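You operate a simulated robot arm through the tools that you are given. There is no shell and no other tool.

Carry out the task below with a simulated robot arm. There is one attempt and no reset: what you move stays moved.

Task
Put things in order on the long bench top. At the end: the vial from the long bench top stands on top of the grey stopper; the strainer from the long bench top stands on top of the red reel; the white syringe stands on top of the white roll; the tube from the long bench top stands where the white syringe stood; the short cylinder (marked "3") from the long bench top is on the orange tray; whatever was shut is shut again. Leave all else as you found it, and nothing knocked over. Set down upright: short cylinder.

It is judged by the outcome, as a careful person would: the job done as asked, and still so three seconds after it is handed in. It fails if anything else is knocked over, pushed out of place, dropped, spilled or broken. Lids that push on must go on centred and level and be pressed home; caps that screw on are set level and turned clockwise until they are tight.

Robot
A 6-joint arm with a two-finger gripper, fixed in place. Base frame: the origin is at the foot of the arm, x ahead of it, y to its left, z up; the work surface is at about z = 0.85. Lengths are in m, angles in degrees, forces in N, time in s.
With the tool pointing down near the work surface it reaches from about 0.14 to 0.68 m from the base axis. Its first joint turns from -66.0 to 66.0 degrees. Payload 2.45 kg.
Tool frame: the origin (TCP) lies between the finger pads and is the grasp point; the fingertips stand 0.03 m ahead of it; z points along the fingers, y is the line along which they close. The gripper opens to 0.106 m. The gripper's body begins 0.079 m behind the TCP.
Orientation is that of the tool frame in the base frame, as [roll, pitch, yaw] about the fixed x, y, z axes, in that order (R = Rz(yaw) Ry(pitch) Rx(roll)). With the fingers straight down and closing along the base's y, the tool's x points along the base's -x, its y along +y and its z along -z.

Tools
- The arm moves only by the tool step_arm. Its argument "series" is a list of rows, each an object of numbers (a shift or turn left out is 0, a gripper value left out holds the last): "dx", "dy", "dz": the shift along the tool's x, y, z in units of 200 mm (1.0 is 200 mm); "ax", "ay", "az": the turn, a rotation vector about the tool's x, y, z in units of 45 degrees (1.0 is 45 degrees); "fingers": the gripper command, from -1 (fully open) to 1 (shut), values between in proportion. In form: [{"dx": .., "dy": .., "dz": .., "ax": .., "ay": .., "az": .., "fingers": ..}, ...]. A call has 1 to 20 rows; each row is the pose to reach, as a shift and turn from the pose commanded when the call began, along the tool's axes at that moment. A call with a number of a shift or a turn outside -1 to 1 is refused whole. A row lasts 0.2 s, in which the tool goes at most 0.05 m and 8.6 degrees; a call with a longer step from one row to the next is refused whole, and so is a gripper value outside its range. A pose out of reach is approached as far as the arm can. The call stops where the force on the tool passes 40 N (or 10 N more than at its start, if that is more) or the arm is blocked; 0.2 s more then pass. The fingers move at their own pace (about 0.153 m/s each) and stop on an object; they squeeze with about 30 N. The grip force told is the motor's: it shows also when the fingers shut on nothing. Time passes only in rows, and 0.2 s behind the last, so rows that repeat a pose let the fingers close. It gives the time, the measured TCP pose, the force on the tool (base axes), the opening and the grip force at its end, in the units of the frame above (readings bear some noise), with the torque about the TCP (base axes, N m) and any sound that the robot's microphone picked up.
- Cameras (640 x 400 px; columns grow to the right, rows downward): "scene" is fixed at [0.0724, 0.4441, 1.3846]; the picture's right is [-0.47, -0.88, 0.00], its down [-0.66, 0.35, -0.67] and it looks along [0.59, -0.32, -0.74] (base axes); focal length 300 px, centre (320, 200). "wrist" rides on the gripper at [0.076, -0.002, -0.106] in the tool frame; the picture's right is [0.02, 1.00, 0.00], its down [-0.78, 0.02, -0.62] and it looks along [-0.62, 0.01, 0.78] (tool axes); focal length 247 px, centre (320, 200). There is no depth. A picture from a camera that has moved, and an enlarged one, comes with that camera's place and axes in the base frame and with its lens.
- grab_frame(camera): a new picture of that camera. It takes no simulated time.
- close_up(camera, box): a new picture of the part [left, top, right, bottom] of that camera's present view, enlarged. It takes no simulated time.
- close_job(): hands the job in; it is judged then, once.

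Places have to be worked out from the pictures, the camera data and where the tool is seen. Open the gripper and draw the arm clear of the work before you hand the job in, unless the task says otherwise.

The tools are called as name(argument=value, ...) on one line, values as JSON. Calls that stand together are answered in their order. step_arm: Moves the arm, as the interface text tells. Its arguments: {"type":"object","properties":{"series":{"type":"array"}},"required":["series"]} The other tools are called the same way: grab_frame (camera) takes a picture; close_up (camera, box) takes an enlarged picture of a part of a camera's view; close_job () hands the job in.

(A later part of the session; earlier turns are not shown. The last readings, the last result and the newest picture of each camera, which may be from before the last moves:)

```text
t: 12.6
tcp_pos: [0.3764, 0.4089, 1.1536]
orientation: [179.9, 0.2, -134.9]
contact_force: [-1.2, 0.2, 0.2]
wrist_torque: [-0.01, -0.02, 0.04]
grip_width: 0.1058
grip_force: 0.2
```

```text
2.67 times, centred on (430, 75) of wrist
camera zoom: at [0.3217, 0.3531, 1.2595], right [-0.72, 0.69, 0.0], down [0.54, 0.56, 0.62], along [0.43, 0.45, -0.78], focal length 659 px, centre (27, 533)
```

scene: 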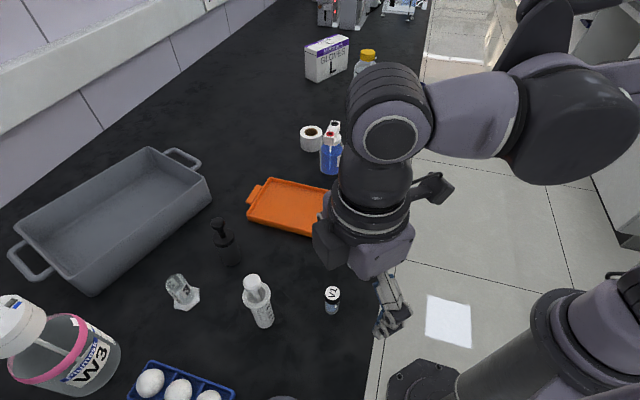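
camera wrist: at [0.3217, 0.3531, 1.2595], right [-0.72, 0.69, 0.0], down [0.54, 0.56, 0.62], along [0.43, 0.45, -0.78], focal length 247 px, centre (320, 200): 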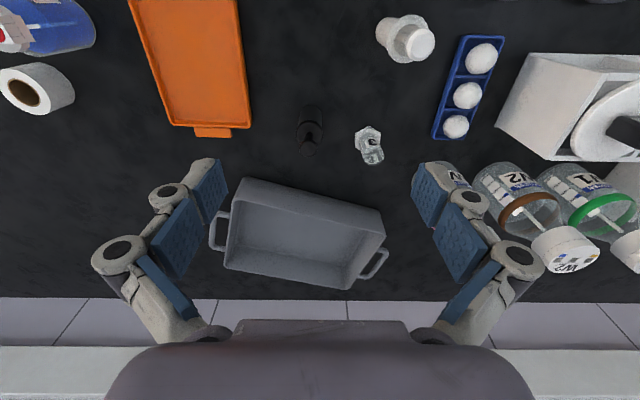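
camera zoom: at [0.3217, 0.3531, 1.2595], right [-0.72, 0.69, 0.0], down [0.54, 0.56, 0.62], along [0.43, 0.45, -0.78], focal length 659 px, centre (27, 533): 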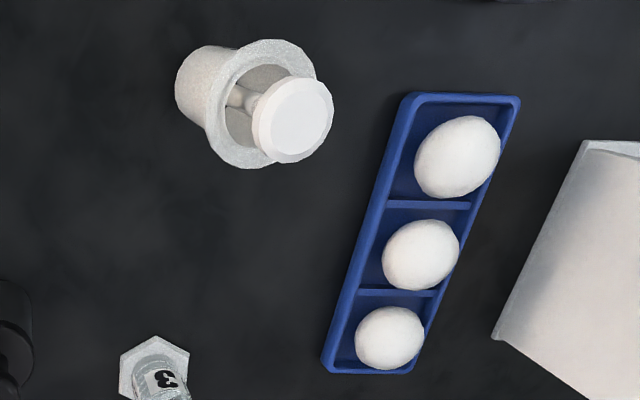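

The canister is at about (0.433, 0.448), knob top near z 0.977, lid top near 0.933. I move above it to z≈1.05 with the knob between the open fingers and check.

step_arm(series=[{"dx": -0.11, "dy": -0.02, "dz": 0.1}, {"dx": -0.22, "dy": -0.04, "dz": 0.2}, {"dx": -0.334, "dy": -0.062, "dz": 0.3}, {"dx": -0.334, "dy": -0.062, "dz": 0.4}, {"dx": -0.334, "dy": -0.062, "dz": 0.5}, {"dx": -0.334, "dy": -0.062, "dz": 0.5}])

grab_frame(camera="wrist")

grab_frame(camera="scene")

```text
t: 14.0
tcp_pos: [0.4309, 0.4474, 1.0546]
orientation: [179.9, 0.2, -135.0]
contact_force: [-0.1, 0.4, 0.3]
wrist_torque: [0.02, 0.0, 0.0]
grip_width: 0.1059
grip_force: 0.0
```

```text
taken
camera wrist: at [0.377, 0.3916, 1.1604], right [-0.72, 0.69, 0.0], down [0.54, 0.56, 0.62], along [0.43, 0.45, -0.78], focal length 247 px, centre (320, 200)
```

wrist: 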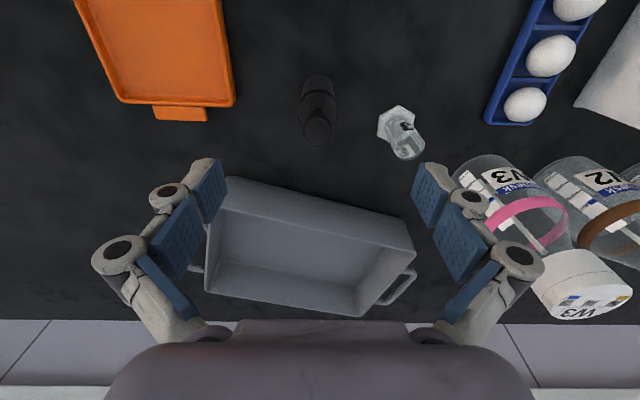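

```text
taken
```

scene: 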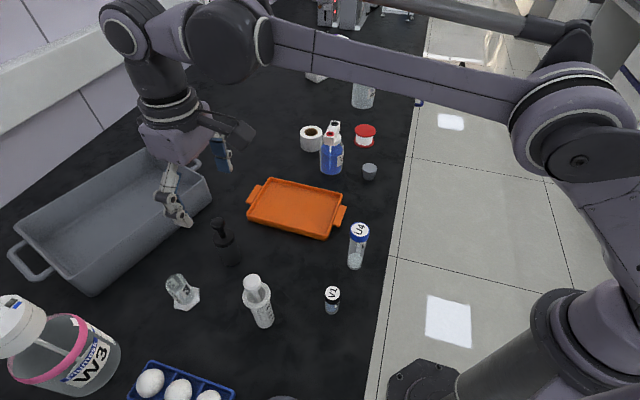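

close_up(camera="wrist", box=[270, 60, 430, 160])

```text
4.00 times, centred on (350, 110) of wrist
camera zoom: at [0.377, 0.3916, 1.1604], right [-0.72, 0.69, 0.0], down [0.54, 0.56, 0.62], along [0.43, 0.45, -0.78], focal length 988 px, centre (200, 560)
```

zoom: 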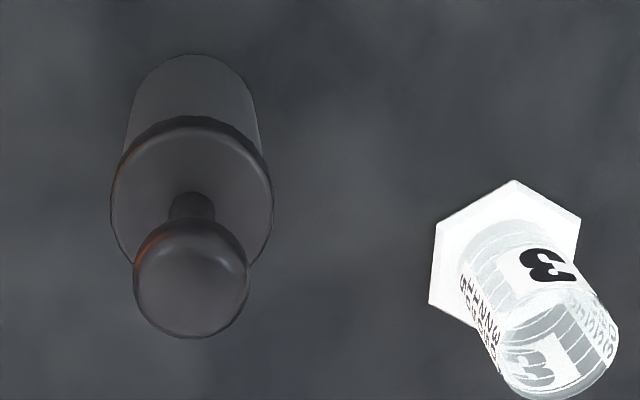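

Knob centre works out at (0.435, 0.448), 23 mm across. I descend to z≈0.972 with the fingers part open and then close on the knob.

step_arm(series=[{"dx": -0.016, "dy": -0.015, "dz": 0.1, "fingers": -0.13}, {"dx": -0.016, "dy": -0.015, "dz": 0.2, "fingers": -0.13}, {"dx": -0.016, "dy": -0.015, "dz": 0.3, "fingers": -0.13}, {"dx": -0.016, "dy": -0.015, "dz": 0.37, "fingers": -0.13}, {"dx": -0.016, "dy": -0.015, "dz": 0.413, "fingers": -0.13}, {"dx": -0.016, "dy": -0.015, "dz": 0.413, "fingers": -0.13}])

grab_frame(camera="wrist")

close_up(camera="scene", box=[150, 170, 280, 275])

```text
t: 15.4
tcp_pos: [0.436, 0.4495, 0.9718]
orientation: [179.9, 0.2, -135.0]
contact_force: [0.1, -0.9, -0.8]
wrist_torque: [0.0, -0.02, 0.0]
grip_width: 0.0598
grip_force: 0.0
```

```text
taken
camera wrist: at [0.3817, 0.3922, 1.078], right [-0.72, 0.69, 0.0], down [0.54, 0.56, 0.62], along [0.43, 0.45, -0.78], focal length 247 px, centre (320, 200)
```

wrist: 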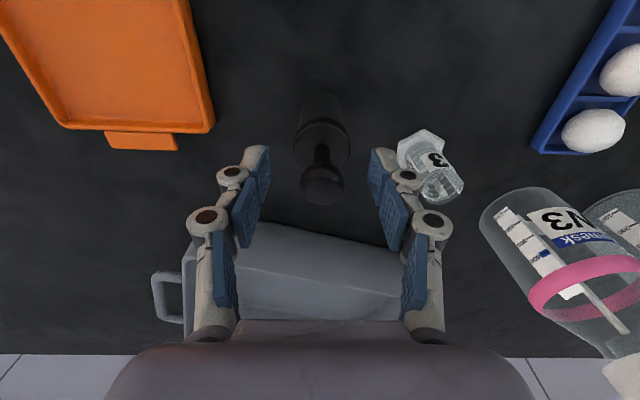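

```text
3.81 times, centred on (215, 222) of scene
camera zoom: at [0.0724, 0.4441, 1.3846], right [-0.47, -0.88, 0.0], down [-0.66, 0.35, -0.67], along [0.59, -0.32, -0.74], focal length 1144 px, centre (720, 114)
```

zoom: 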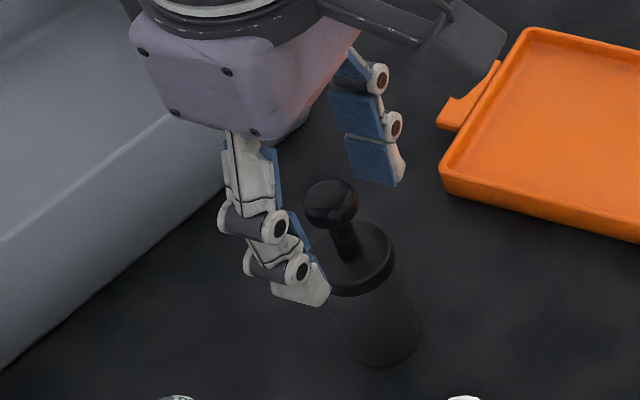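

The knob sits between the pads at TCP height. I close the gripper on it.

step_arm(series=[{"fingers": 0.2}, {"fingers": 1}, {"fingers": 1}, {"fingers": 1}])

```text
t: 16.4
tcp_pos: [0.4358, 0.4482, 0.9726]
orientation: [179.9, 0.1, -135.0]
contact_force: [0.0, 1.1, 0.6]
wrist_torque: [0.02, -0.05, 0.02]
grip_width: 0.0209
grip_force: 29.9
```

Gripped at 21 mm. I lift slowly by 12 mm and watch the force to see whether the lid comes off alone.

step_arm(series=[{"dz": -0.01}, {"dz": -0.02}, {"dz": -0.03}, {"dz": -0.04}, {"dz": -0.05}, {"dz": -0.06}])

grab_frame(camera="wrist")

close_up(camera="scene", box=[150, 170, 280, 275])

```text
t: 17.8
tcp_pos: [0.4349, 0.4485, 0.9835]
orientation: [-180.0, 0.1, -135.0]
contact_force: [-0.4, 0.4, -0.6]
wrist_torque: [-0.01, -0.02, 0.01]
grip_width: 0.0212
grip_force: 29.9
```

```text
taken
camera wrist: at [0.3825, 0.3928, 1.0897], right [-0.72, 0.69, 0.0], down [0.54, 0.56, 0.62], along [0.43, 0.45, -0.78], focal length 247 px, centre (320, 200)
```

wrist: 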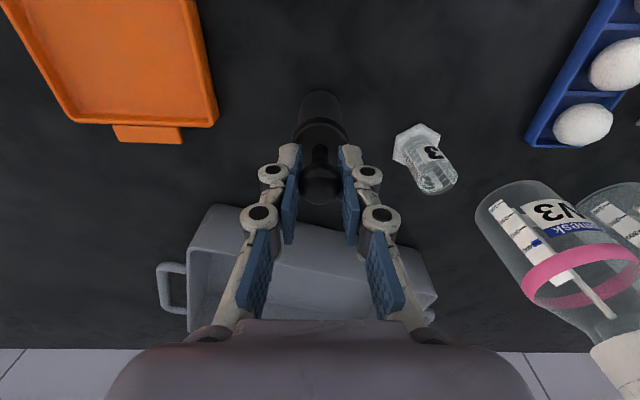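

```text
3.81 times, centred on (215, 222) of scene
camera zoom: at [0.0724, 0.4441, 1.3846], right [-0.47, -0.88, 0.0], down [-0.66, 0.35, -0.67], along [0.59, -0.32, -0.74], focal length 1144 px, centre (720, 114)
```

zoom: 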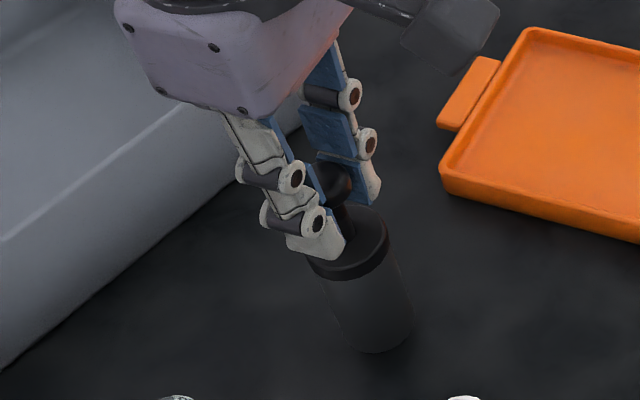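

The whole piece rose with the knob (its foot lifted too), so it may be a bell cover. I lift further and look under it.

step_arm(series=[{"dz": -0.05}, {"dz": -0.1}, {"dz": -0.15}, {"dz": -0.2}, {"dz": -0.25}, {"dz": -0.3}, {"dz": -0.3}])

grab_frame(camera="wrist")

close_up(camera="scene", box=[130, 150, 290, 275])

```text
t: 19.4
tcp_pos: [0.4363, 0.4481, 1.0432]
orientation: [179.9, 0.1, -134.9]
contact_force: [0.1, 0.6, 0.4]
wrist_torque: [0.0, 0.02, -0.06]
grip_width: 0.021
grip_force: 29.9
```

```text
taken
camera wrist: at [0.3824, 0.3926, 1.1499], right [-0.72, 0.69, 0.0], down [0.54, 0.56, 0.62], along [0.43, 0.45, -0.78], focal length 247 px, centre (320, 200)
```

wrist: 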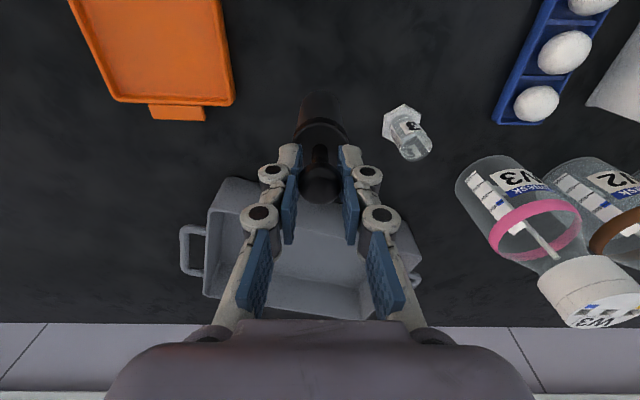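

```text
3.20 times, centred on (210, 212) of scene
camera zoom: at [0.0724, 0.4441, 1.3846], right [-0.47, -0.88, 0.0], down [-0.66, 0.35, -0.67], along [0.59, -0.32, -0.74], focal length 961 px, centre (672, 160)
```

zoom: 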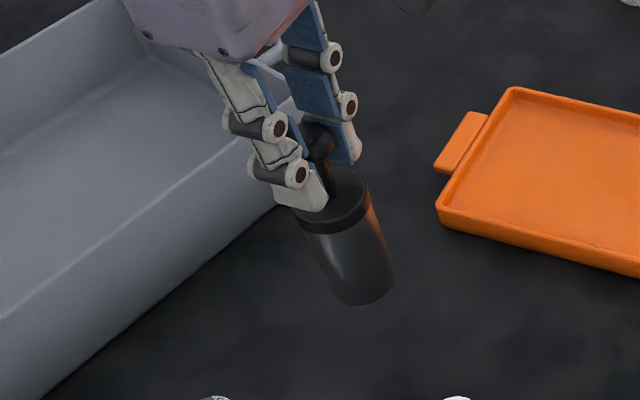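

Nothing lies beneath it. I take the closest views of the held object to see whether it is a lidded pot or one piece.

close_up(camera="scene", box=[185, 175, 249, 230])

close_up(camera="wrist", box=[270, 80, 370, 145])

```text
7.27 times, centred on (217, 202) of scene
camera zoom: at [0.0724, 0.4441, 1.3846], right [-0.47, -0.88, 0.0], down [-0.66, 0.35, -0.67], along [0.59, -0.32, -0.74], focal length 2183 px, centre (1069, 182)
```

zoom: 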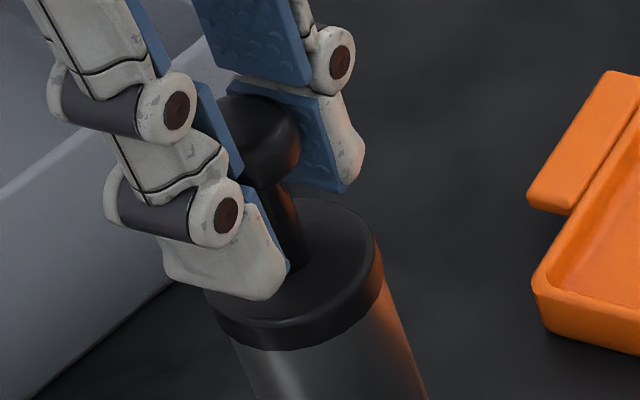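

```text
6.15 times, centred on (320, 112) of wrist
camera zoom: at [0.3824, 0.3926, 1.1499], right [-0.72, 0.69, 0.0], down [0.54, 0.56, 0.62], along [0.43, 0.45, -0.78], focal length 1520 px, centre (320, 738)
```

zoom: 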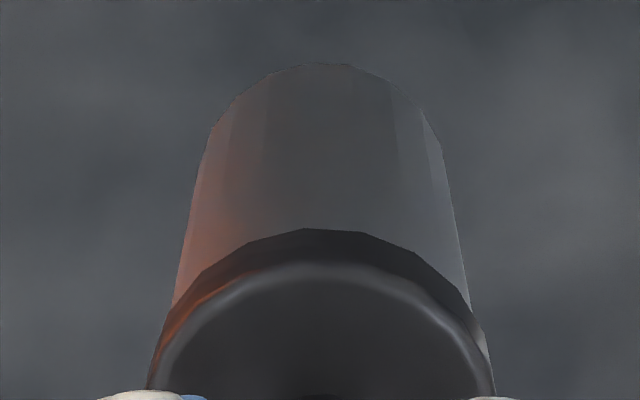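

It is one piece with nothing beneath, so I set it back exactly where it stood and release it.

step_arm(series=[{"dz": 0.07}, {"dz": 0.14}, {"dz": 0.21}, {"dz": 0.27}, {"dz": 0.31}, {"dz": 0.335}, {"dz": 0.35}, {"dz": 0.36}, {"dz": 0.36}])

close_up(camera="scene", box=[150, 170, 280, 275])

```text
t: 21.4
tcp_pos: [0.4359, 0.4488, 0.9728]
orientation: [179.8, 0.1, -135.0]
contact_force: [1.0, -0.4, 0.0]
wrist_torque: [0.01, 0.0, 0.01]
grip_width: 0.0211
grip_force: 30.2
```

```text
3.81 times, centred on (215, 222) of scene
camera zoom: at [0.0724, 0.4441, 1.3846], right [-0.47, -0.88, 0.0], down [-0.66, 0.35, -0.67], along [0.59, -0.32, -0.74], focal length 1144 px, centre (720, 114)
```

zoom: 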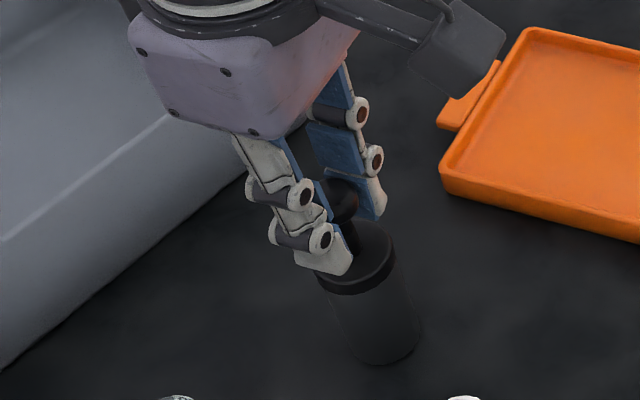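

It stands on its original spot again. I open the fingers and rise clear.

step_arm(series=[{"dz": 0.0, "fingers": 0.3}, {"dz": 0.0, "fingers": -0.13}, {"dz": 0.0, "fingers": -0.13}, {"dz": -0.1, "fingers": -0.13}, {"dz": -0.25, "fingers": -0.13}, {"dz": -0.45, "fingers": -0.13}, {"dz": -0.65, "fingers": -0.13}, {"dz": -0.8, "fingers": -0.13}, {"dz": -0.8, "fingers": -0.13}])

close_up(camera="scene", box=[195, 210, 275, 270])

grab_frame(camera="wrist")

```text
t: 23.4
tcp_pos: [0.4285, 0.4391, 1.1246]
orientation: [179.8, 0.1, -135.0]
contact_force: [-0.6, -0.7, 0.2]
wrist_torque: [-0.01, 0.01, -0.05]
grip_width: 0.0598
grip_force: 0.0
out of reach, approached as far as the arm can: row 8, 9
```

```text
6.67 times, centred on (235, 240) of scene
camera zoom: at [0.0724, 0.4441, 1.3846], right [-0.47, -0.88, 0.0], down [-0.66, 0.35, -0.67], along [0.59, -0.32, -0.74], focal length 2001 px, centre (887, -67)
```

zoom: 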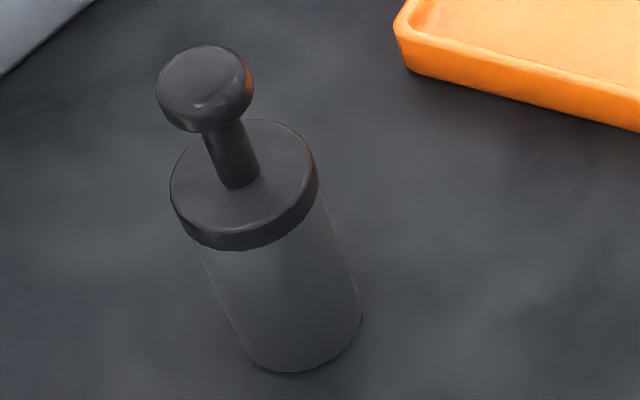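

```text
taken
camera wrist: at [0.3744, 0.3833, 1.2313], right [-0.72, 0.69, 0.0], down [0.54, 0.56, 0.62], along [0.43, 0.45, -0.78], focal length 247 px, centre (320, 200)
```

wrist: 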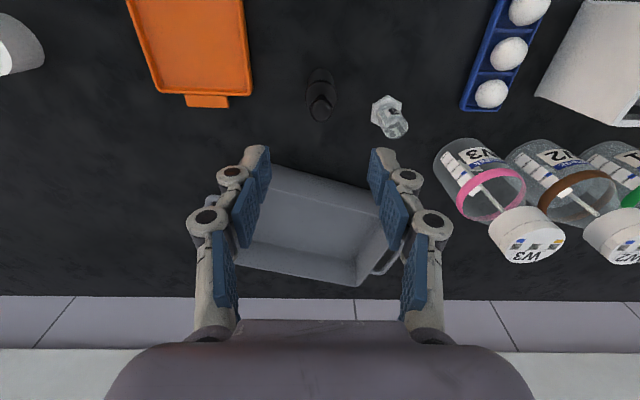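

The canister is back as found. Now I go look at the disc covers from a low angle; first I draw back toward the base.

step_arm(series=[{"dx": 0.15, "dy": 0.03, "dz": 0.0, "az": -0.15, "fingers": -0.13}, {"dx": 0.35, "dy": 0.06, "az": -0.3}, {"dx": 0.55, "dy": 0.1, "az": -0.45}, {"dx": 0.73, "dy": 0.14, "az": -0.6}, {"dx": 0.88, "dy": 0.177, "az": -0.75}, {"dx": 0.95, "dy": 0.177, "az": -0.9}, {"dx": 0.95, "dy": 0.177, "az": -1.0}, {"dx": 0.95, "dy": 0.177, "az": -1.0}])

```text
t: 25.2
tcp_pos: [0.2687, 0.3314, 1.1239]
orientation: [-179.9, 0.1, -89.9]
contact_force: [-0.2, 0.7, 0.5]
wrist_torque: [0.01, 0.0, 0.02]
grip_width: 0.0601
grip_force: 0.1
```

step_arm(series=[{"dx": 0.03, "dy": 0.08, "dz": 0.1, "az": -0.15}, {"dx": 0.06, "dy": 0.16, "dz": 0.2, "az": -0.3}, {"dx": 0.1, "dy": 0.24, "dz": 0.3, "az": -0.45}, {"dx": 0.13, "dy": 0.32, "dz": 0.4, "az": -0.6}, {"dx": 0.15, "dy": 0.35, "dz": 0.5, "az": -0.67}, {"dx": 0.15, "dy": 0.35, "dz": 0.5, "az": -0.67}])

grab_frame(camera="wrist")

```text
t: 26.6
tcp_pos: [0.1991, 0.3006, 1.0258]
orientation: [-179.9, 0.1, -59.7]
contact_force: [0.0, -0.8, -0.8]
wrist_torque: [0.0, 0.03, 0.0]
grip_width: 0.06
grip_force: 0.0
```

```text
taken
camera wrist: at [0.2378, 0.2356, 1.1311], right [-0.85, -0.52, 0.0], down [-0.41, 0.67, 0.62], along [-0.32, 0.53, -0.78], focal length 247 px, centre (320, 200)
```

wrist: 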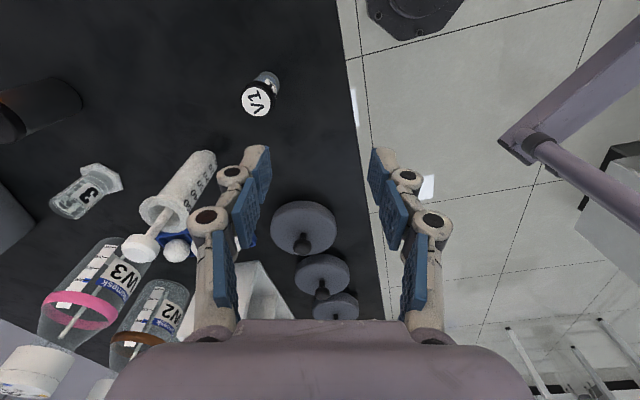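

I tilt the fingers toward the discs to lower the view direction and see their side profile.

step_arm(series=[{"ay": -0.15}, {"ay": -0.3}, {"ay": -0.45}, {"ay": -0.6}, {"ay": -0.75}, {"ay": -0.89}, {"ay": -0.89}])

grab_frame(camera="wrist")

```text
t: 28.2
tcp_pos: [0.1977, 0.3007, 1.0248]
orientation: [-179.9, 40.3, -59.7]
contact_force: [0.9, 0.3, 0.2]
wrist_torque: [0.01, 0.02, 0.02]
grip_width: 0.0598
grip_force: 0.1
```

```text
taken
camera wrist: at [0.2631, 0.1914, 1.0567], right [-0.86, -0.52, -0.02], down [-0.11, 0.16, 0.98], along [-0.5, 0.84, -0.2], focal length 247 px, centre (320, 200)
```

wrist: 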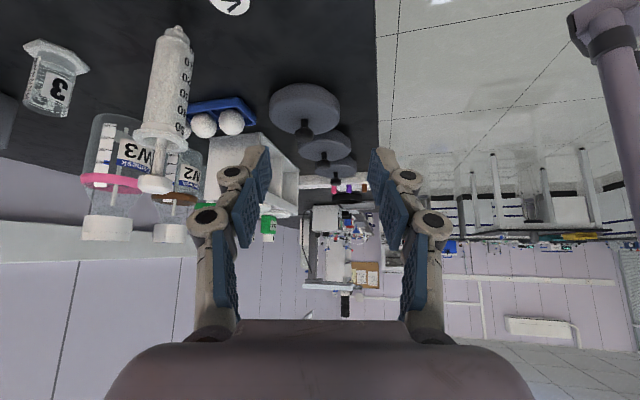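

close_up(camera="wrist", box=[240, 70, 380, 200])

close_up(camera="wrist", box=[0, 0, 240, 150])

close_up(camera="wrist", box=[280, 150, 400, 320])

```text
3.08 times, centred on (310, 135) of wrist
camera zoom: at [0.2631, 0.1914, 1.0567], right [-0.86, -0.52, -0.02], down [-0.11, 0.16, 0.98], along [-0.5, 0.84, -0.2], focal length 760 px, centre (351, 400)
```

zoom: 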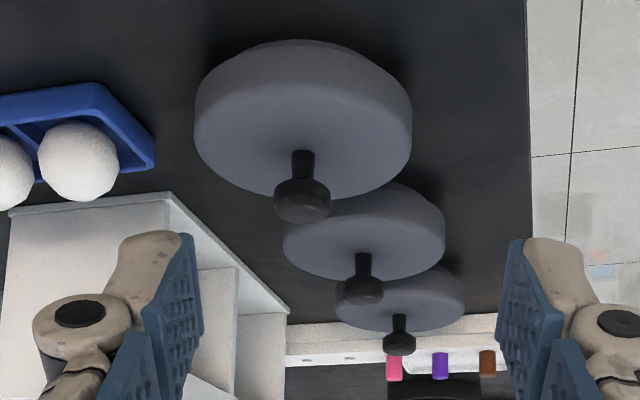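

```text
2.67 times, centred on (120, 75) of wrist
camera zoom: at [0.2631, 0.1914, 1.0567], right [-0.86, -0.52, -0.02], down [-0.11, 0.16, 0.98], along [-0.5, 0.84, -0.2], focal length 659 px, centre (853, 533)
```

zoom: 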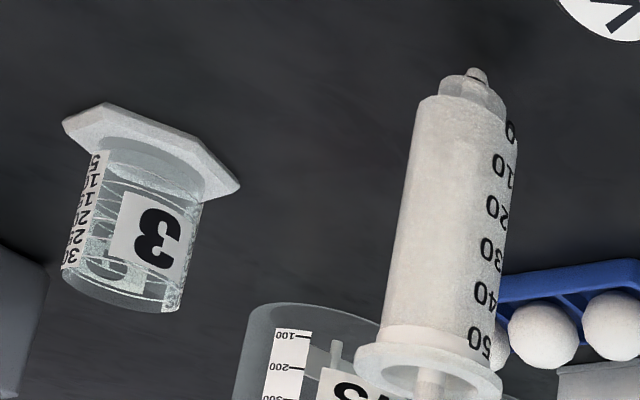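

```text
2.35 times, centred on (340, 235) of wrist
camera zoom: at [0.2631, 0.1914, 1.0567], right [-0.86, -0.52, -0.02], down [-0.11, 0.16, 0.98], along [-0.5, 0.84, -0.2], focal length 581 px, centre (273, 118)
```

zoom: 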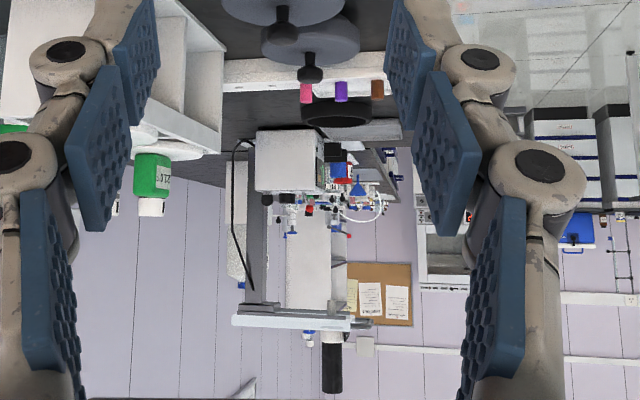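

The disc seems to have a narrower body beneath its edge, and the syringe has a nozzle at its foot. I zoom in on both.

close_up(camera="wrist", box=[268, 74, 348, 134])

close_up(camera="wrist", box=[130, 15, 230, 85])

close_up(camera="wrist", box=[120, 80, 240, 200])

```text
6.67 times, centred on (308, 104) of wrist
camera zoom: at [0.2631, 0.1914, 1.0567], right [-0.86, -0.52, -0.02], down [-0.11, 0.16, 0.98], along [-0.5, 0.84, -0.2], focal length 1646 px, centre (400, 840)
```

zoom: 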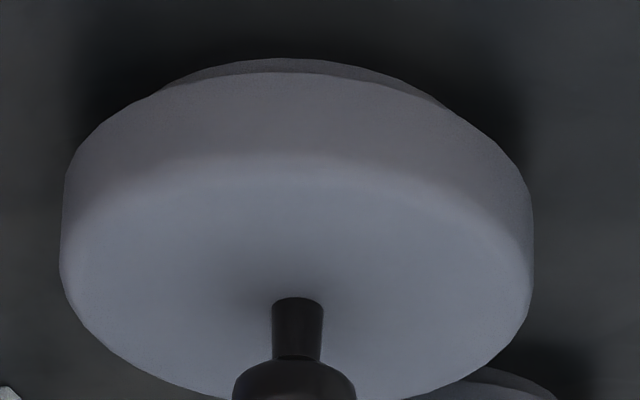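

```text
5.71 times, centred on (180, 50) of wrist
camera zoom: at [0.2631, 0.1914, 1.0567], right [-0.86, -0.52, -0.02], down [-0.11, 0.16, 0.98], along [-0.5, 0.84, -0.2], focal length 1411 px, centre (1120, 1057)
```

zoom: 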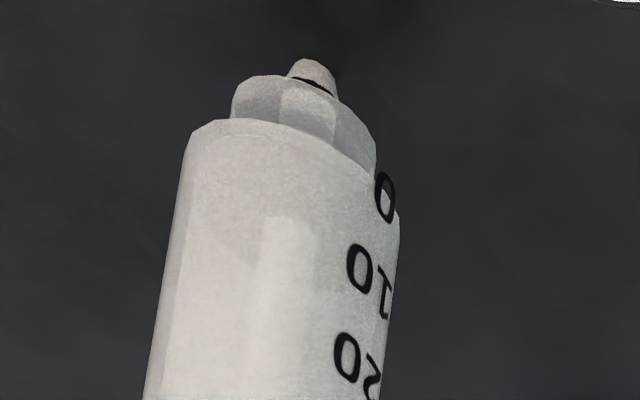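

```text
3.33 times, centred on (180, 140) of wrist
camera zoom: at [0.2631, 0.1914, 1.0567], right [-0.86, -0.52, -0.02], down [-0.11, 0.16, 0.98], along [-0.5, 0.84, -0.2], focal length 823 px, centre (787, 400)
```

zoom: 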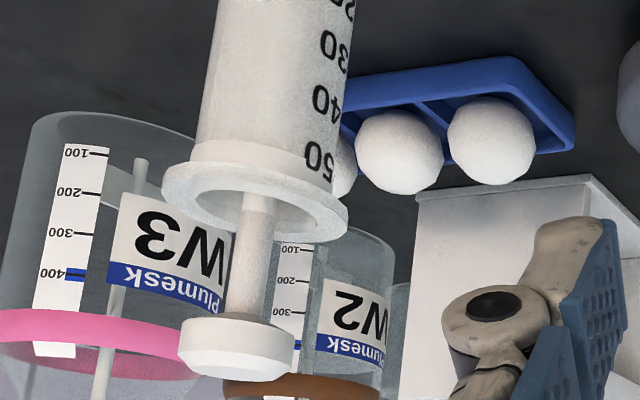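

The discs are lids over shallow dishes: these are shut containers where the strainer may be. With the tool tilted I test whether I can get over the first one at about (0.12, 0.46).

step_arm(series=[{"dx": -0.11, "dy": -0.01, "dz": 0.15}, {"dx": -0.22, "dy": -0.02, "dz": 0.3}, {"dx": -0.33, "dy": -0.03, "dz": 0.45}, {"dx": -0.44, "dy": -0.04, "dz": 0.6}, {"dx": -0.539, "dy": -0.0535, "dz": 0.7466}, {"dx": -0.539, "dy": -0.0535, "dz": 0.7466}])

grab_frame(camera="wrist")

grab_frame(camera="scene")

```text
t: 29.6
tcp_pos: [0.1188, 0.4627, 0.9804]
orientation: [-179.9, 40.2, -59.8]
contact_force: [-0.5, 0.1, 0.3]
wrist_torque: [0.0, 0.01, 0.01]
grip_width: 0.06
grip_force: 0.0
```

```text
taken
camera wrist: at [0.1828, 0.3533, 1.013], right [-0.86, -0.52, -0.01], down [-0.12, 0.16, 0.98], along [-0.5, 0.84, -0.2], focal length 247 px, centre (320, 200)
```

wrist: 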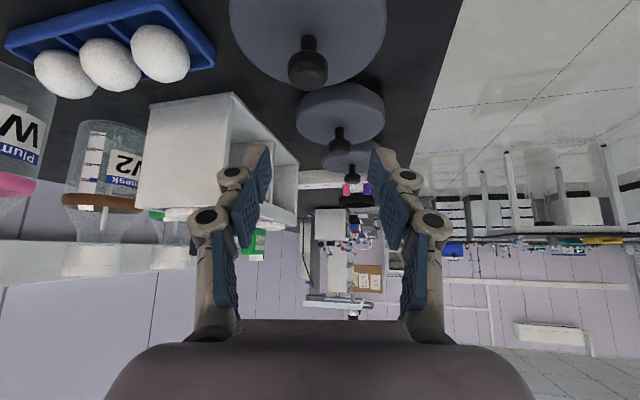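

```text
taken
```

scene: 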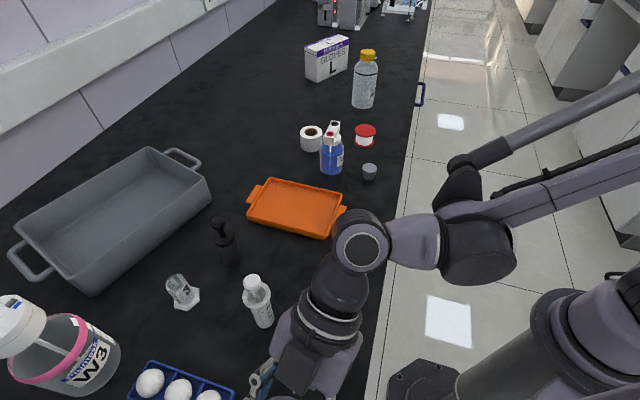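

The tilted tool reaches the first dish easily. I shift so its knob (about (0.119, 0.481, 0.894)) lies on the tool axis ahead of the fingers and look.

step_arm(series=[{"dx": 0.11, "dy": -0.02, "dz": 0.016}, {"dx": 0.2165, "dy": -0.0445, "dz": 0.0324}, {"dx": 0.2165, "dy": -0.0445, "dz": 0.0324}])

grab_frame(camera="wrist")

close_up(camera="wrist", box=[220, 70, 420, 195])

```text
t: 30.4
tcp_pos: [0.1418, 0.4417, 0.9469]
orientation: [-180.0, 40.2, -59.8]
contact_force: [0.3, 0.2, 0.3]
wrist_torque: [0.02, 0.01, 0.01]
grip_width: 0.0597
grip_force: 0.2
```

```text
taken
camera wrist: at [0.2053, 0.3315, 0.9783], right [-0.86, -0.52, -0.01], down [-0.11, 0.16, 0.98], along [-0.5, 0.84, -0.2], focal length 247 px, centre (320, 200)
```

wrist: 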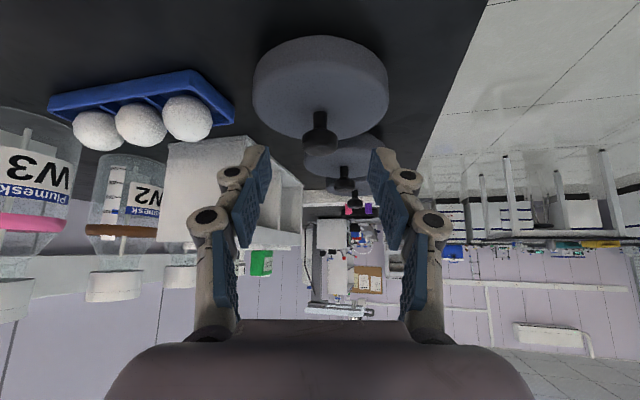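

```text
3.20 times, centred on (320, 132) of wrist
camera zoom: at [0.2053, 0.3315, 0.9783], right [-0.86, -0.52, -0.01], down [-0.11, 0.16, 0.98], along [-0.5, 0.84, -0.2], focal length 790 px, centre (320, 416)
```

zoom: 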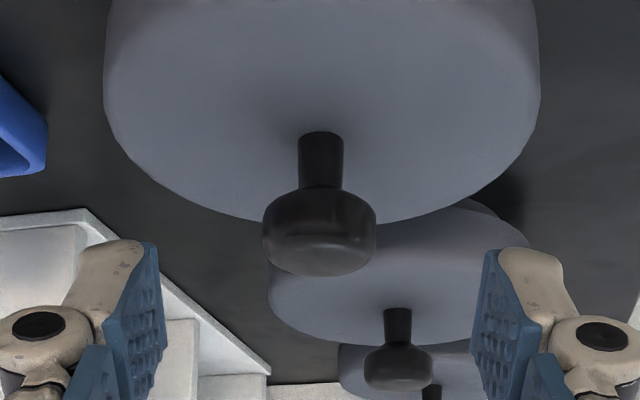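

Triangulating several views gives the knob centre at (0.121, 0.475, 0.9015) and the lid top at z≈0.879. I advance 45 mm along the tool axis so the knob is between the fingertips.

step_arm(series=[{"dz": 0.08}, {"dz": 0.15}, {"dx": -0.003, "dy": 0.004, "dz": 0.2}, {"dx": -0.004, "dy": 0.004, "dz": 0.223}, {"dx": -0.004, "dy": 0.004, "dz": 0.223}])

grab_frame(camera="wrist")

close_up(camera="wrist", box=[220, 80, 420, 205])

```text
t: 31.6
tcp_pos: [0.125, 0.4665, 0.9149]
orientation: [-179.9, 40.1, -59.9]
contact_force: [-0.3, -0.3, -0.1]
wrist_torque: [0.01, 0.02, 0.03]
grip_width: 0.0595
grip_force: 0.1
```

```text
taken
camera wrist: at [0.1899, 0.3563, 0.9456], right [-0.86, -0.52, -0.02], down [-0.12, 0.16, 0.98], along [-0.5, 0.84, -0.2], focal length 247 px, centre (320, 200)
```

wrist: 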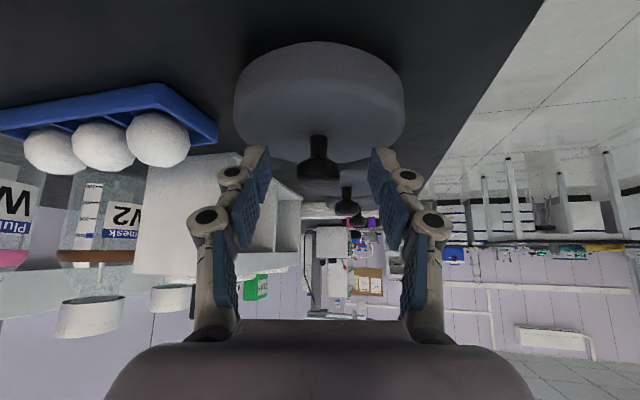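

```text
3.20 times, centred on (320, 142) of wrist
camera zoom: at [0.1899, 0.3563, 0.9456], right [-0.86, -0.52, -0.02], down [-0.12, 0.16, 0.98], along [-0.5, 0.84, -0.2], focal length 790 px, centre (320, 384)
```

zoom: 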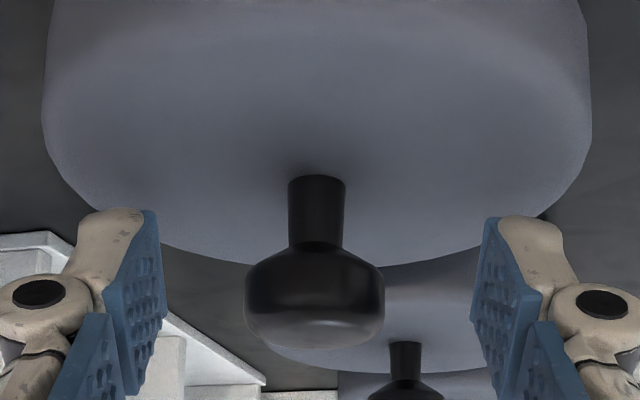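

The knob is on the tool axis 15 mm ahead of the TCP, 2 mm off in tool y. I correct that and close on it.

step_arm(series=[{"dy": -0.009, "fingers": -0.13}, {"dy": -0.009, "fingers": 0.3}, {"dy": -0.009, "fingers": 1}, {"dy": -0.009, "fingers": 1}, {"dy": -0.009, "fingers": 1}])

```text
t: 32.8
tcp_pos: [0.1271, 0.467, 0.9146]
orientation: [-179.9, 40.2, -59.8]
contact_force: [-0.9, -0.2, 1.8]
wrist_torque: [0.01, 0.08, 0.05]
grip_width: 0.0236
grip_force: 29.6
```

Gripped. I lift straight up in small steps to 15 mm, watching the force.

step_arm(series=[{"dx": -0.008, "dz": -0.0096}, {"dx": -0.016, "dz": -0.0192}, {"dx": -0.024, "dz": -0.0287}, {"dx": -0.0322, "dz": -0.0383}, {"dx": -0.0402, "dz": -0.0479}, {"dx": -0.0483, "dz": -0.0575}])

grab_frame(camera="wrist")

close_up(camera="wrist", box=[220, 20, 420, 145])

```text
t: 34.2
tcp_pos: [0.1269, 0.4658, 0.9289]
orientation: [-179.9, 40.2, -59.7]
contact_force: [-0.5, -0.3, -0.9]
wrist_torque: [-0.05, -0.02, 0.03]
grip_width: 0.0236
grip_force: 30.3
```

```text
taken
camera wrist: at [0.1914, 0.3563, 0.9607], right [-0.86, -0.52, -0.02], down [-0.12, 0.16, 0.98], along [-0.5, 0.84, -0.2], focal length 247 px, centre (320, 200)
```

wrist: 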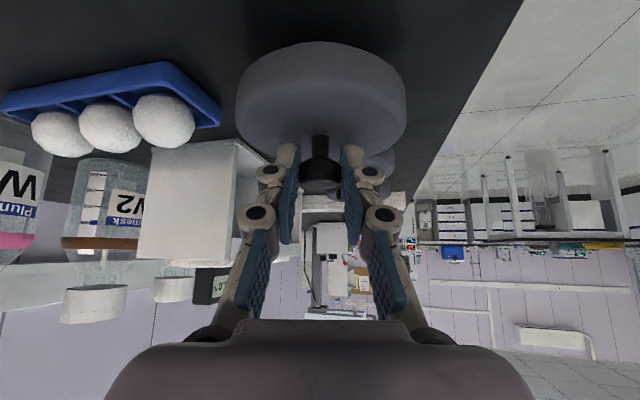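

```text
3.20 times, centred on (320, 82) of wrist
camera zoom: at [0.1914, 0.3563, 0.9607], right [-0.86, -0.52, -0.02], down [-0.12, 0.16, 0.98], along [-0.5, 0.84, -0.2], focal length 790 px, centre (320, 576)
```

zoom: 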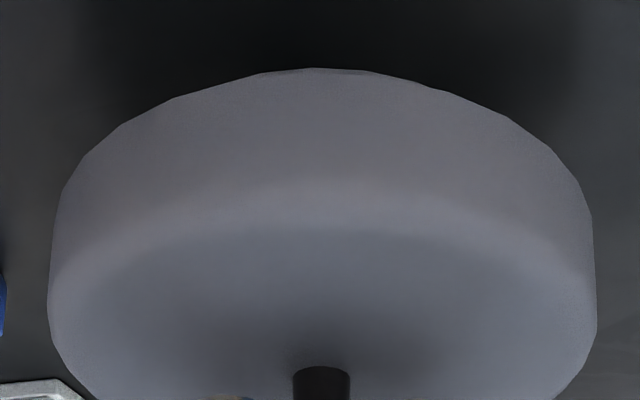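

The lid lifts off with little force. I raise it 65 mm more and check it is only the lid.

step_arm(series=[{"dx": -0.04, "dz": -0.048}, {"dx": -0.08, "dz": -0.096}, {"dx": -0.125, "dz": -0.149}, {"dx": -0.17, "dz": -0.2}, {"dx": -0.209, "dz": -0.249}, {"dx": -0.209, "dz": -0.249}])

grab_frame(camera="wrist")

grab_frame(camera="scene")

```text
t: 35.6
tcp_pos: [0.1273, 0.4663, 0.9932]
orientation: [-179.8, 40.3, -59.8]
contact_force: [0.5, 0.9, -0.4]
wrist_torque: [0.01, 0.0, -0.02]
grip_width: 0.0234
grip_force: 29.9
```

```text
taken
camera wrist: at [0.1912, 0.3563, 1.0269], right [-0.86, -0.52, -0.02], down [-0.12, 0.16, 0.98], along [-0.5, 0.84, -0.2], focal length 247 px, centre (320, 200)
```

wrist: 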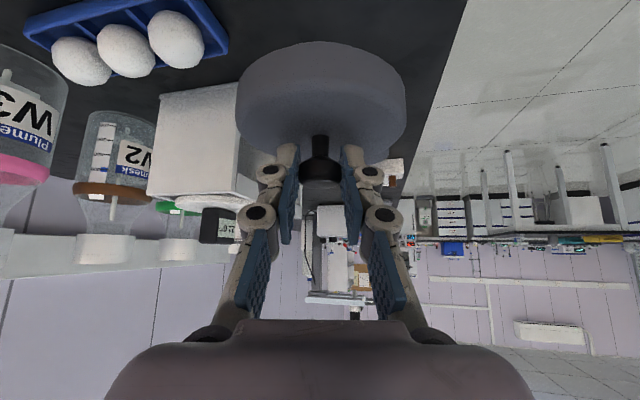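

```text
taken
```

scene: 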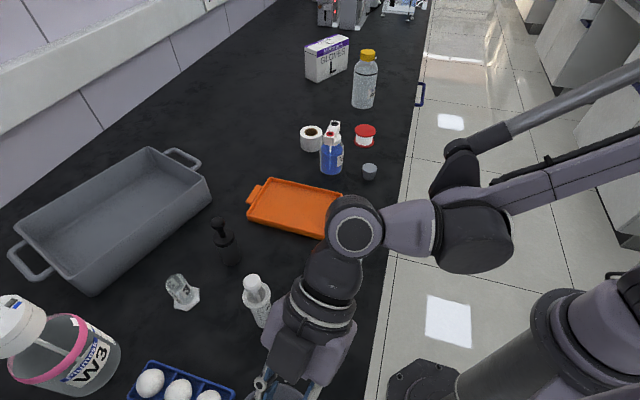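

I translate the lid to the free spot near (0.185, 0.372) at this height.

step_arm(series=[{"dx": 0.116, "dy": -0.005, "dz": -0.0975}, {"dx": 0.232, "dy": -0.01, "dz": -0.195}, {"dx": 0.348, "dy": -0.015, "dz": -0.2925}, {"dx": 0.464, "dy": -0.0195, "dz": -0.39}, {"dx": 0.464, "dy": -0.0195, "dz": -0.39}])

grab_frame(camera="wrist")

grab_frame(camera="scene")

```text
t: 36.8
tcp_pos: [0.1914, 0.3605, 0.9954]
orientation: [-179.9, 40.2, -59.7]
contact_force: [0.5, 0.4, -0.5]
wrist_torque: [-0.01, 0.02, 0.0]
grip_width: 0.0234
grip_force: 29.5
```

```text
taken
camera wrist: at [0.2561, 0.2519, 1.0272], right [-0.86, -0.52, -0.02], down [-0.12, 0.16, 0.98], along [-0.5, 0.84, -0.2], focal length 247 px, centre (320, 200)
```

wrist: 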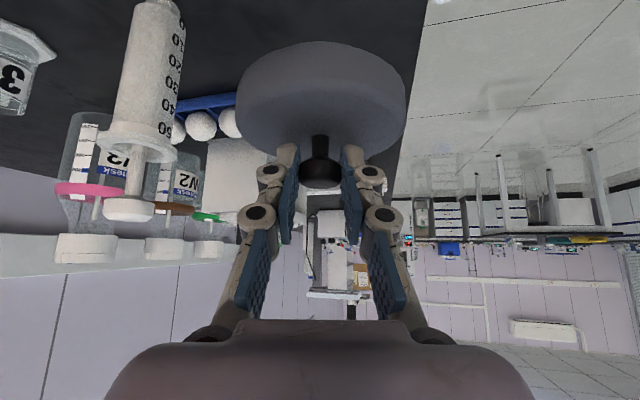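

```text
taken
```

scene: 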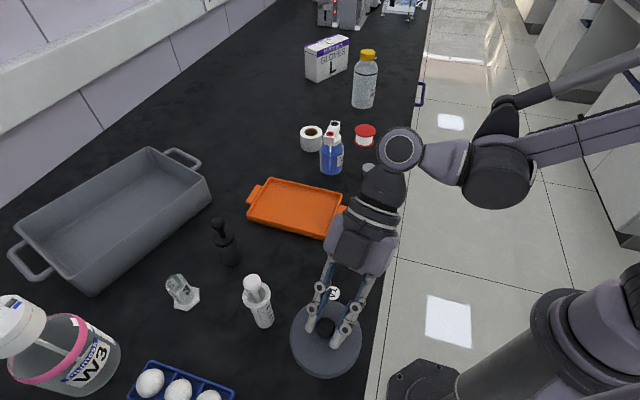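

The lid is held over the free spot, clear of V1. I lower it 74 mm toward the bench.

step_arm(series=[{"dx": 0.06, "dz": 0.0715}, {"dx": 0.12, "dz": 0.143}, {"dx": 0.175, "dz": 0.2085}, {"dx": 0.21, "dz": 0.25}, {"dx": 0.23, "dz": 0.274}, {"dx": 0.238, "dz": 0.2834}, {"dx": 0.238, "dz": 0.2834}])

close_up(camera="scene", box=[250, 280, 410, 380])

```text
t: 38.4
tcp_pos: [0.1915, 0.3626, 0.9201]
orientation: [-179.9, 40.0, -59.7]
contact_force: [0.1, 0.3, -0.4]
wrist_torque: [0.0, 0.01, 0.03]
grip_width: 0.0234
grip_force: 29.8
```

```text
4.00 times, centred on (330, 330) of scene
camera zoom: at [0.0724, 0.4441, 1.3846], right [-0.47, -0.88, 0.0], down [-0.66, 0.35, -0.67], along [0.59, -0.32, -0.74], focal length 1201 px, centre (280, -320)
```

zoom: 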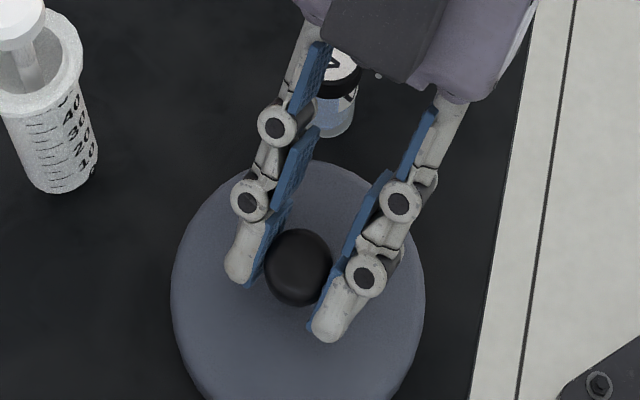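

No contact yet. I lower in 1 mm steps until the bench is felt.

step_arm(series=[{"dx": 0.0064, "dz": 0.0077}, {"dx": 0.0129, "dz": 0.0153}, {"dx": 0.0161, "dz": 0.0192}, {"dx": 0.0193, "dz": 0.023}, {"dx": 0.0193, "dz": 0.023}])

```text
t: 39.6
tcp_pos: [0.1918, 0.3631, 0.9133]
orientation: [-179.9, 40.2, -59.9]
contact_force: [0.4, -0.4, -0.9]
wrist_torque: [0.0, -0.02, 0.03]
grip_width: 0.0236
grip_force: 30.1
```

step_arm(series=[{"dx": 0.0032, "dz": 0.0038}, {"dx": 0.0064, "dz": 0.0077}, {"dx": 0.0064, "dz": 0.0077}])

```text
t: 40.4
tcp_pos: [0.1913, 0.3645, 0.9126]
orientation: [-179.9, 40.4, -59.7]
contact_force: [6.2, -8.4, 37.5]
wrist_torque: [0.16, 0.09, -0.03]
grip_width: 0.0235
grip_force: 30.1
```

Contact with the bench (37 N), so it is down. I ease off 1 mm, open the fingers and back away along the tool axis.

step_arm(series=[{"dx": -0.0048, "dz": -0.0058}, {"dx": -0.0048, "dz": -0.0058, "fingers": 0.3}, {"dx": -0.0048, "dz": -0.0058, "fingers": -0.13}, {"dx": -0.0048, "dz": -0.0058, "fingers": -0.13}, {"dx": -0.0048, "dz": -0.1, "fingers": -0.13}, {"dx": -0.0048, "dz": -0.3, "fingers": -0.13}, {"dx": -0.0048, "dz": -0.5, "fingers": -0.13}, {"dx": -0.0048, "dz": -0.5, "fingers": -0.13}])

grab_frame(camera="wrist")

grab_frame(camera="scene")

```text
t: 42.2
tcp_pos: [0.2234, 0.31, 0.9886]
orientation: [-180.0, 40.2, -59.8]
contact_force: [0.5, 0.6, 0.0]
wrist_torque: [-0.01, -0.04, 0.04]
grip_width: 0.0602
grip_force: 0.0
```

```text
taken
camera wrist: at [0.2878, 0.1999, 1.0207], right [-0.86, -0.52, -0.02], down [-0.12, 0.16, 0.98], along [-0.5, 0.84, -0.2], focal length 247 px, centre (320, 200)
```

wrist: 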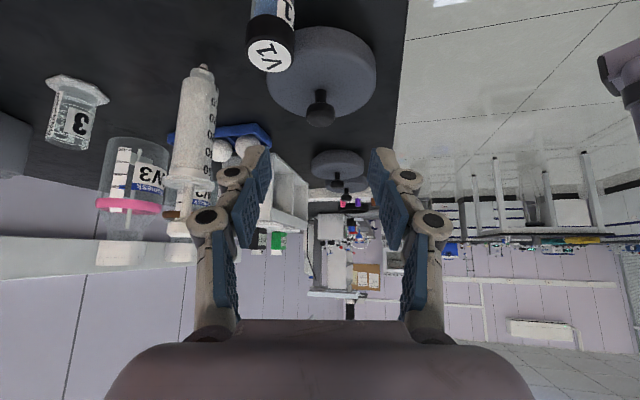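

```text
taken
```

scene: 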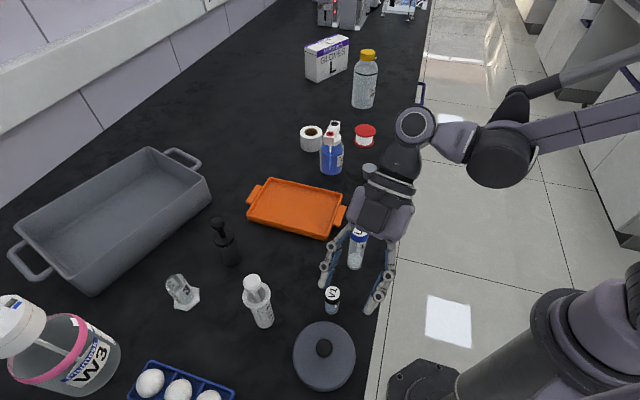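

close_up(camera="wrist", box=[240, 10, 420, 210])

close_up(camera="scene", box=[270, 300, 390, 400])

```text
2.00 times, centred on (330, 110) of wrist
camera zoom: at [0.2878, 0.1999, 1.0207], right [-0.86, -0.52, -0.02], down [-0.12, 0.16, 0.98], along [-0.5, 0.84, -0.2], focal length 494 px, centre (300, 380)
```

zoom: 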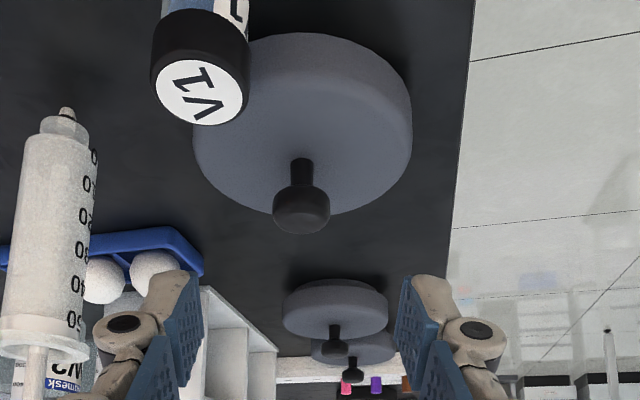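

```text
4.00 times, centred on (330, 350) of scene
camera zoom: at [0.0724, 0.4441, 1.3846], right [-0.47, -0.88, 0.0], down [-0.66, 0.35, -0.67], along [0.59, -0.32, -0.74], focal length 1201 px, centre (280, -400)
```

zoom: 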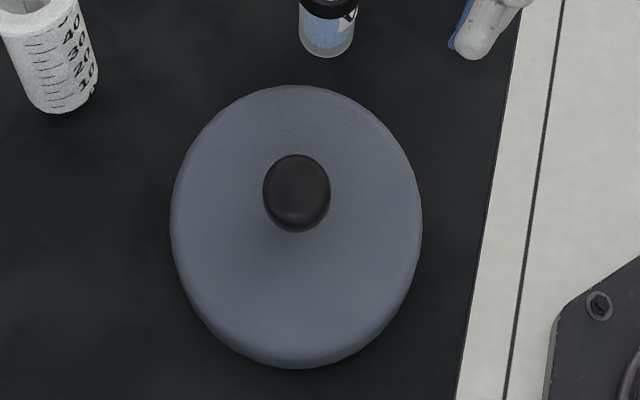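

Nothing obvious remains where the first disc stood. I raise the camera to look at that spot from higher.

step_arm(series=[{"dx": -0.1, "dz": -0.12, "ay": 0.1}, {"dx": -0.2, "dz": -0.24, "ay": 0.2}, {"dx": -0.3, "dz": -0.35, "ay": 0.3}, {"dx": -0.38, "dz": -0.42, "ay": 0.4}, {"dx": -0.45, "dz": -0.45, "ay": 0.5}, {"dx": -0.45, "dz": -0.45, "ay": 0.5}])

grab_frame(camera="wrist")

close_up(camera="wrist", box=[240, 40, 420, 200])

```text
t: 43.6
tcp_pos: [0.2176, 0.3173, 1.1169]
orientation: [-179.9, 17.6, -59.8]
contact_force: [-0.1, -0.1, -0.3]
wrist_torque: [0.0, 0.02, -0.03]
grip_width: 0.0598
grip_force: 0.0
```

```text
taken
camera wrist: at [0.271, 0.2272, 1.1947], right [-0.85, -0.52, -0.01], down [-0.3, 0.47, 0.83], along [-0.43, 0.71, -0.56], focal length 247 px, centre (320, 200)
```

wrist: 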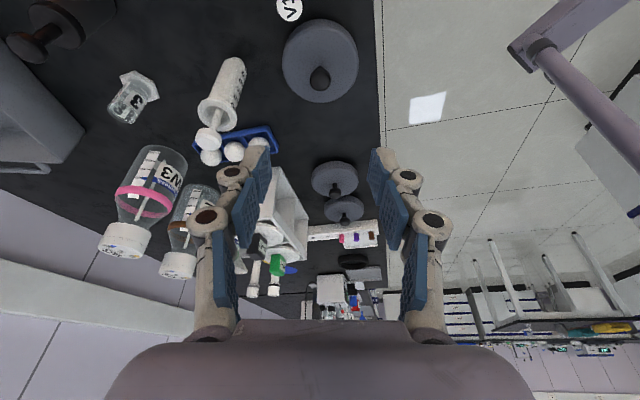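

```text
2.50 times, centred on (330, 120) of wrist
camera zoom: at [0.271, 0.2272, 1.1947], right [-0.85, -0.52, -0.01], down [-0.3, 0.47, 0.83], along [-0.43, 0.71, -0.56], focal length 617 px, centre (295, 400)
```

zoom: 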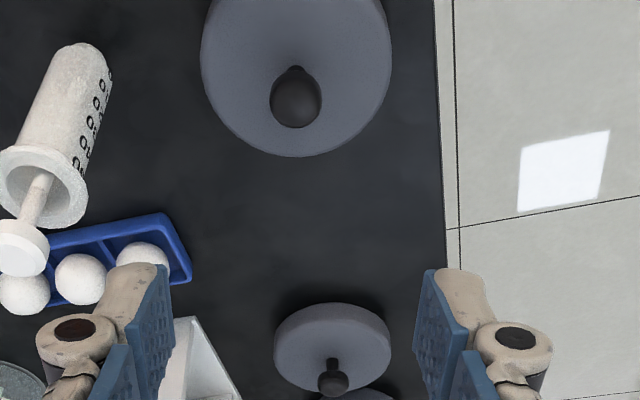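

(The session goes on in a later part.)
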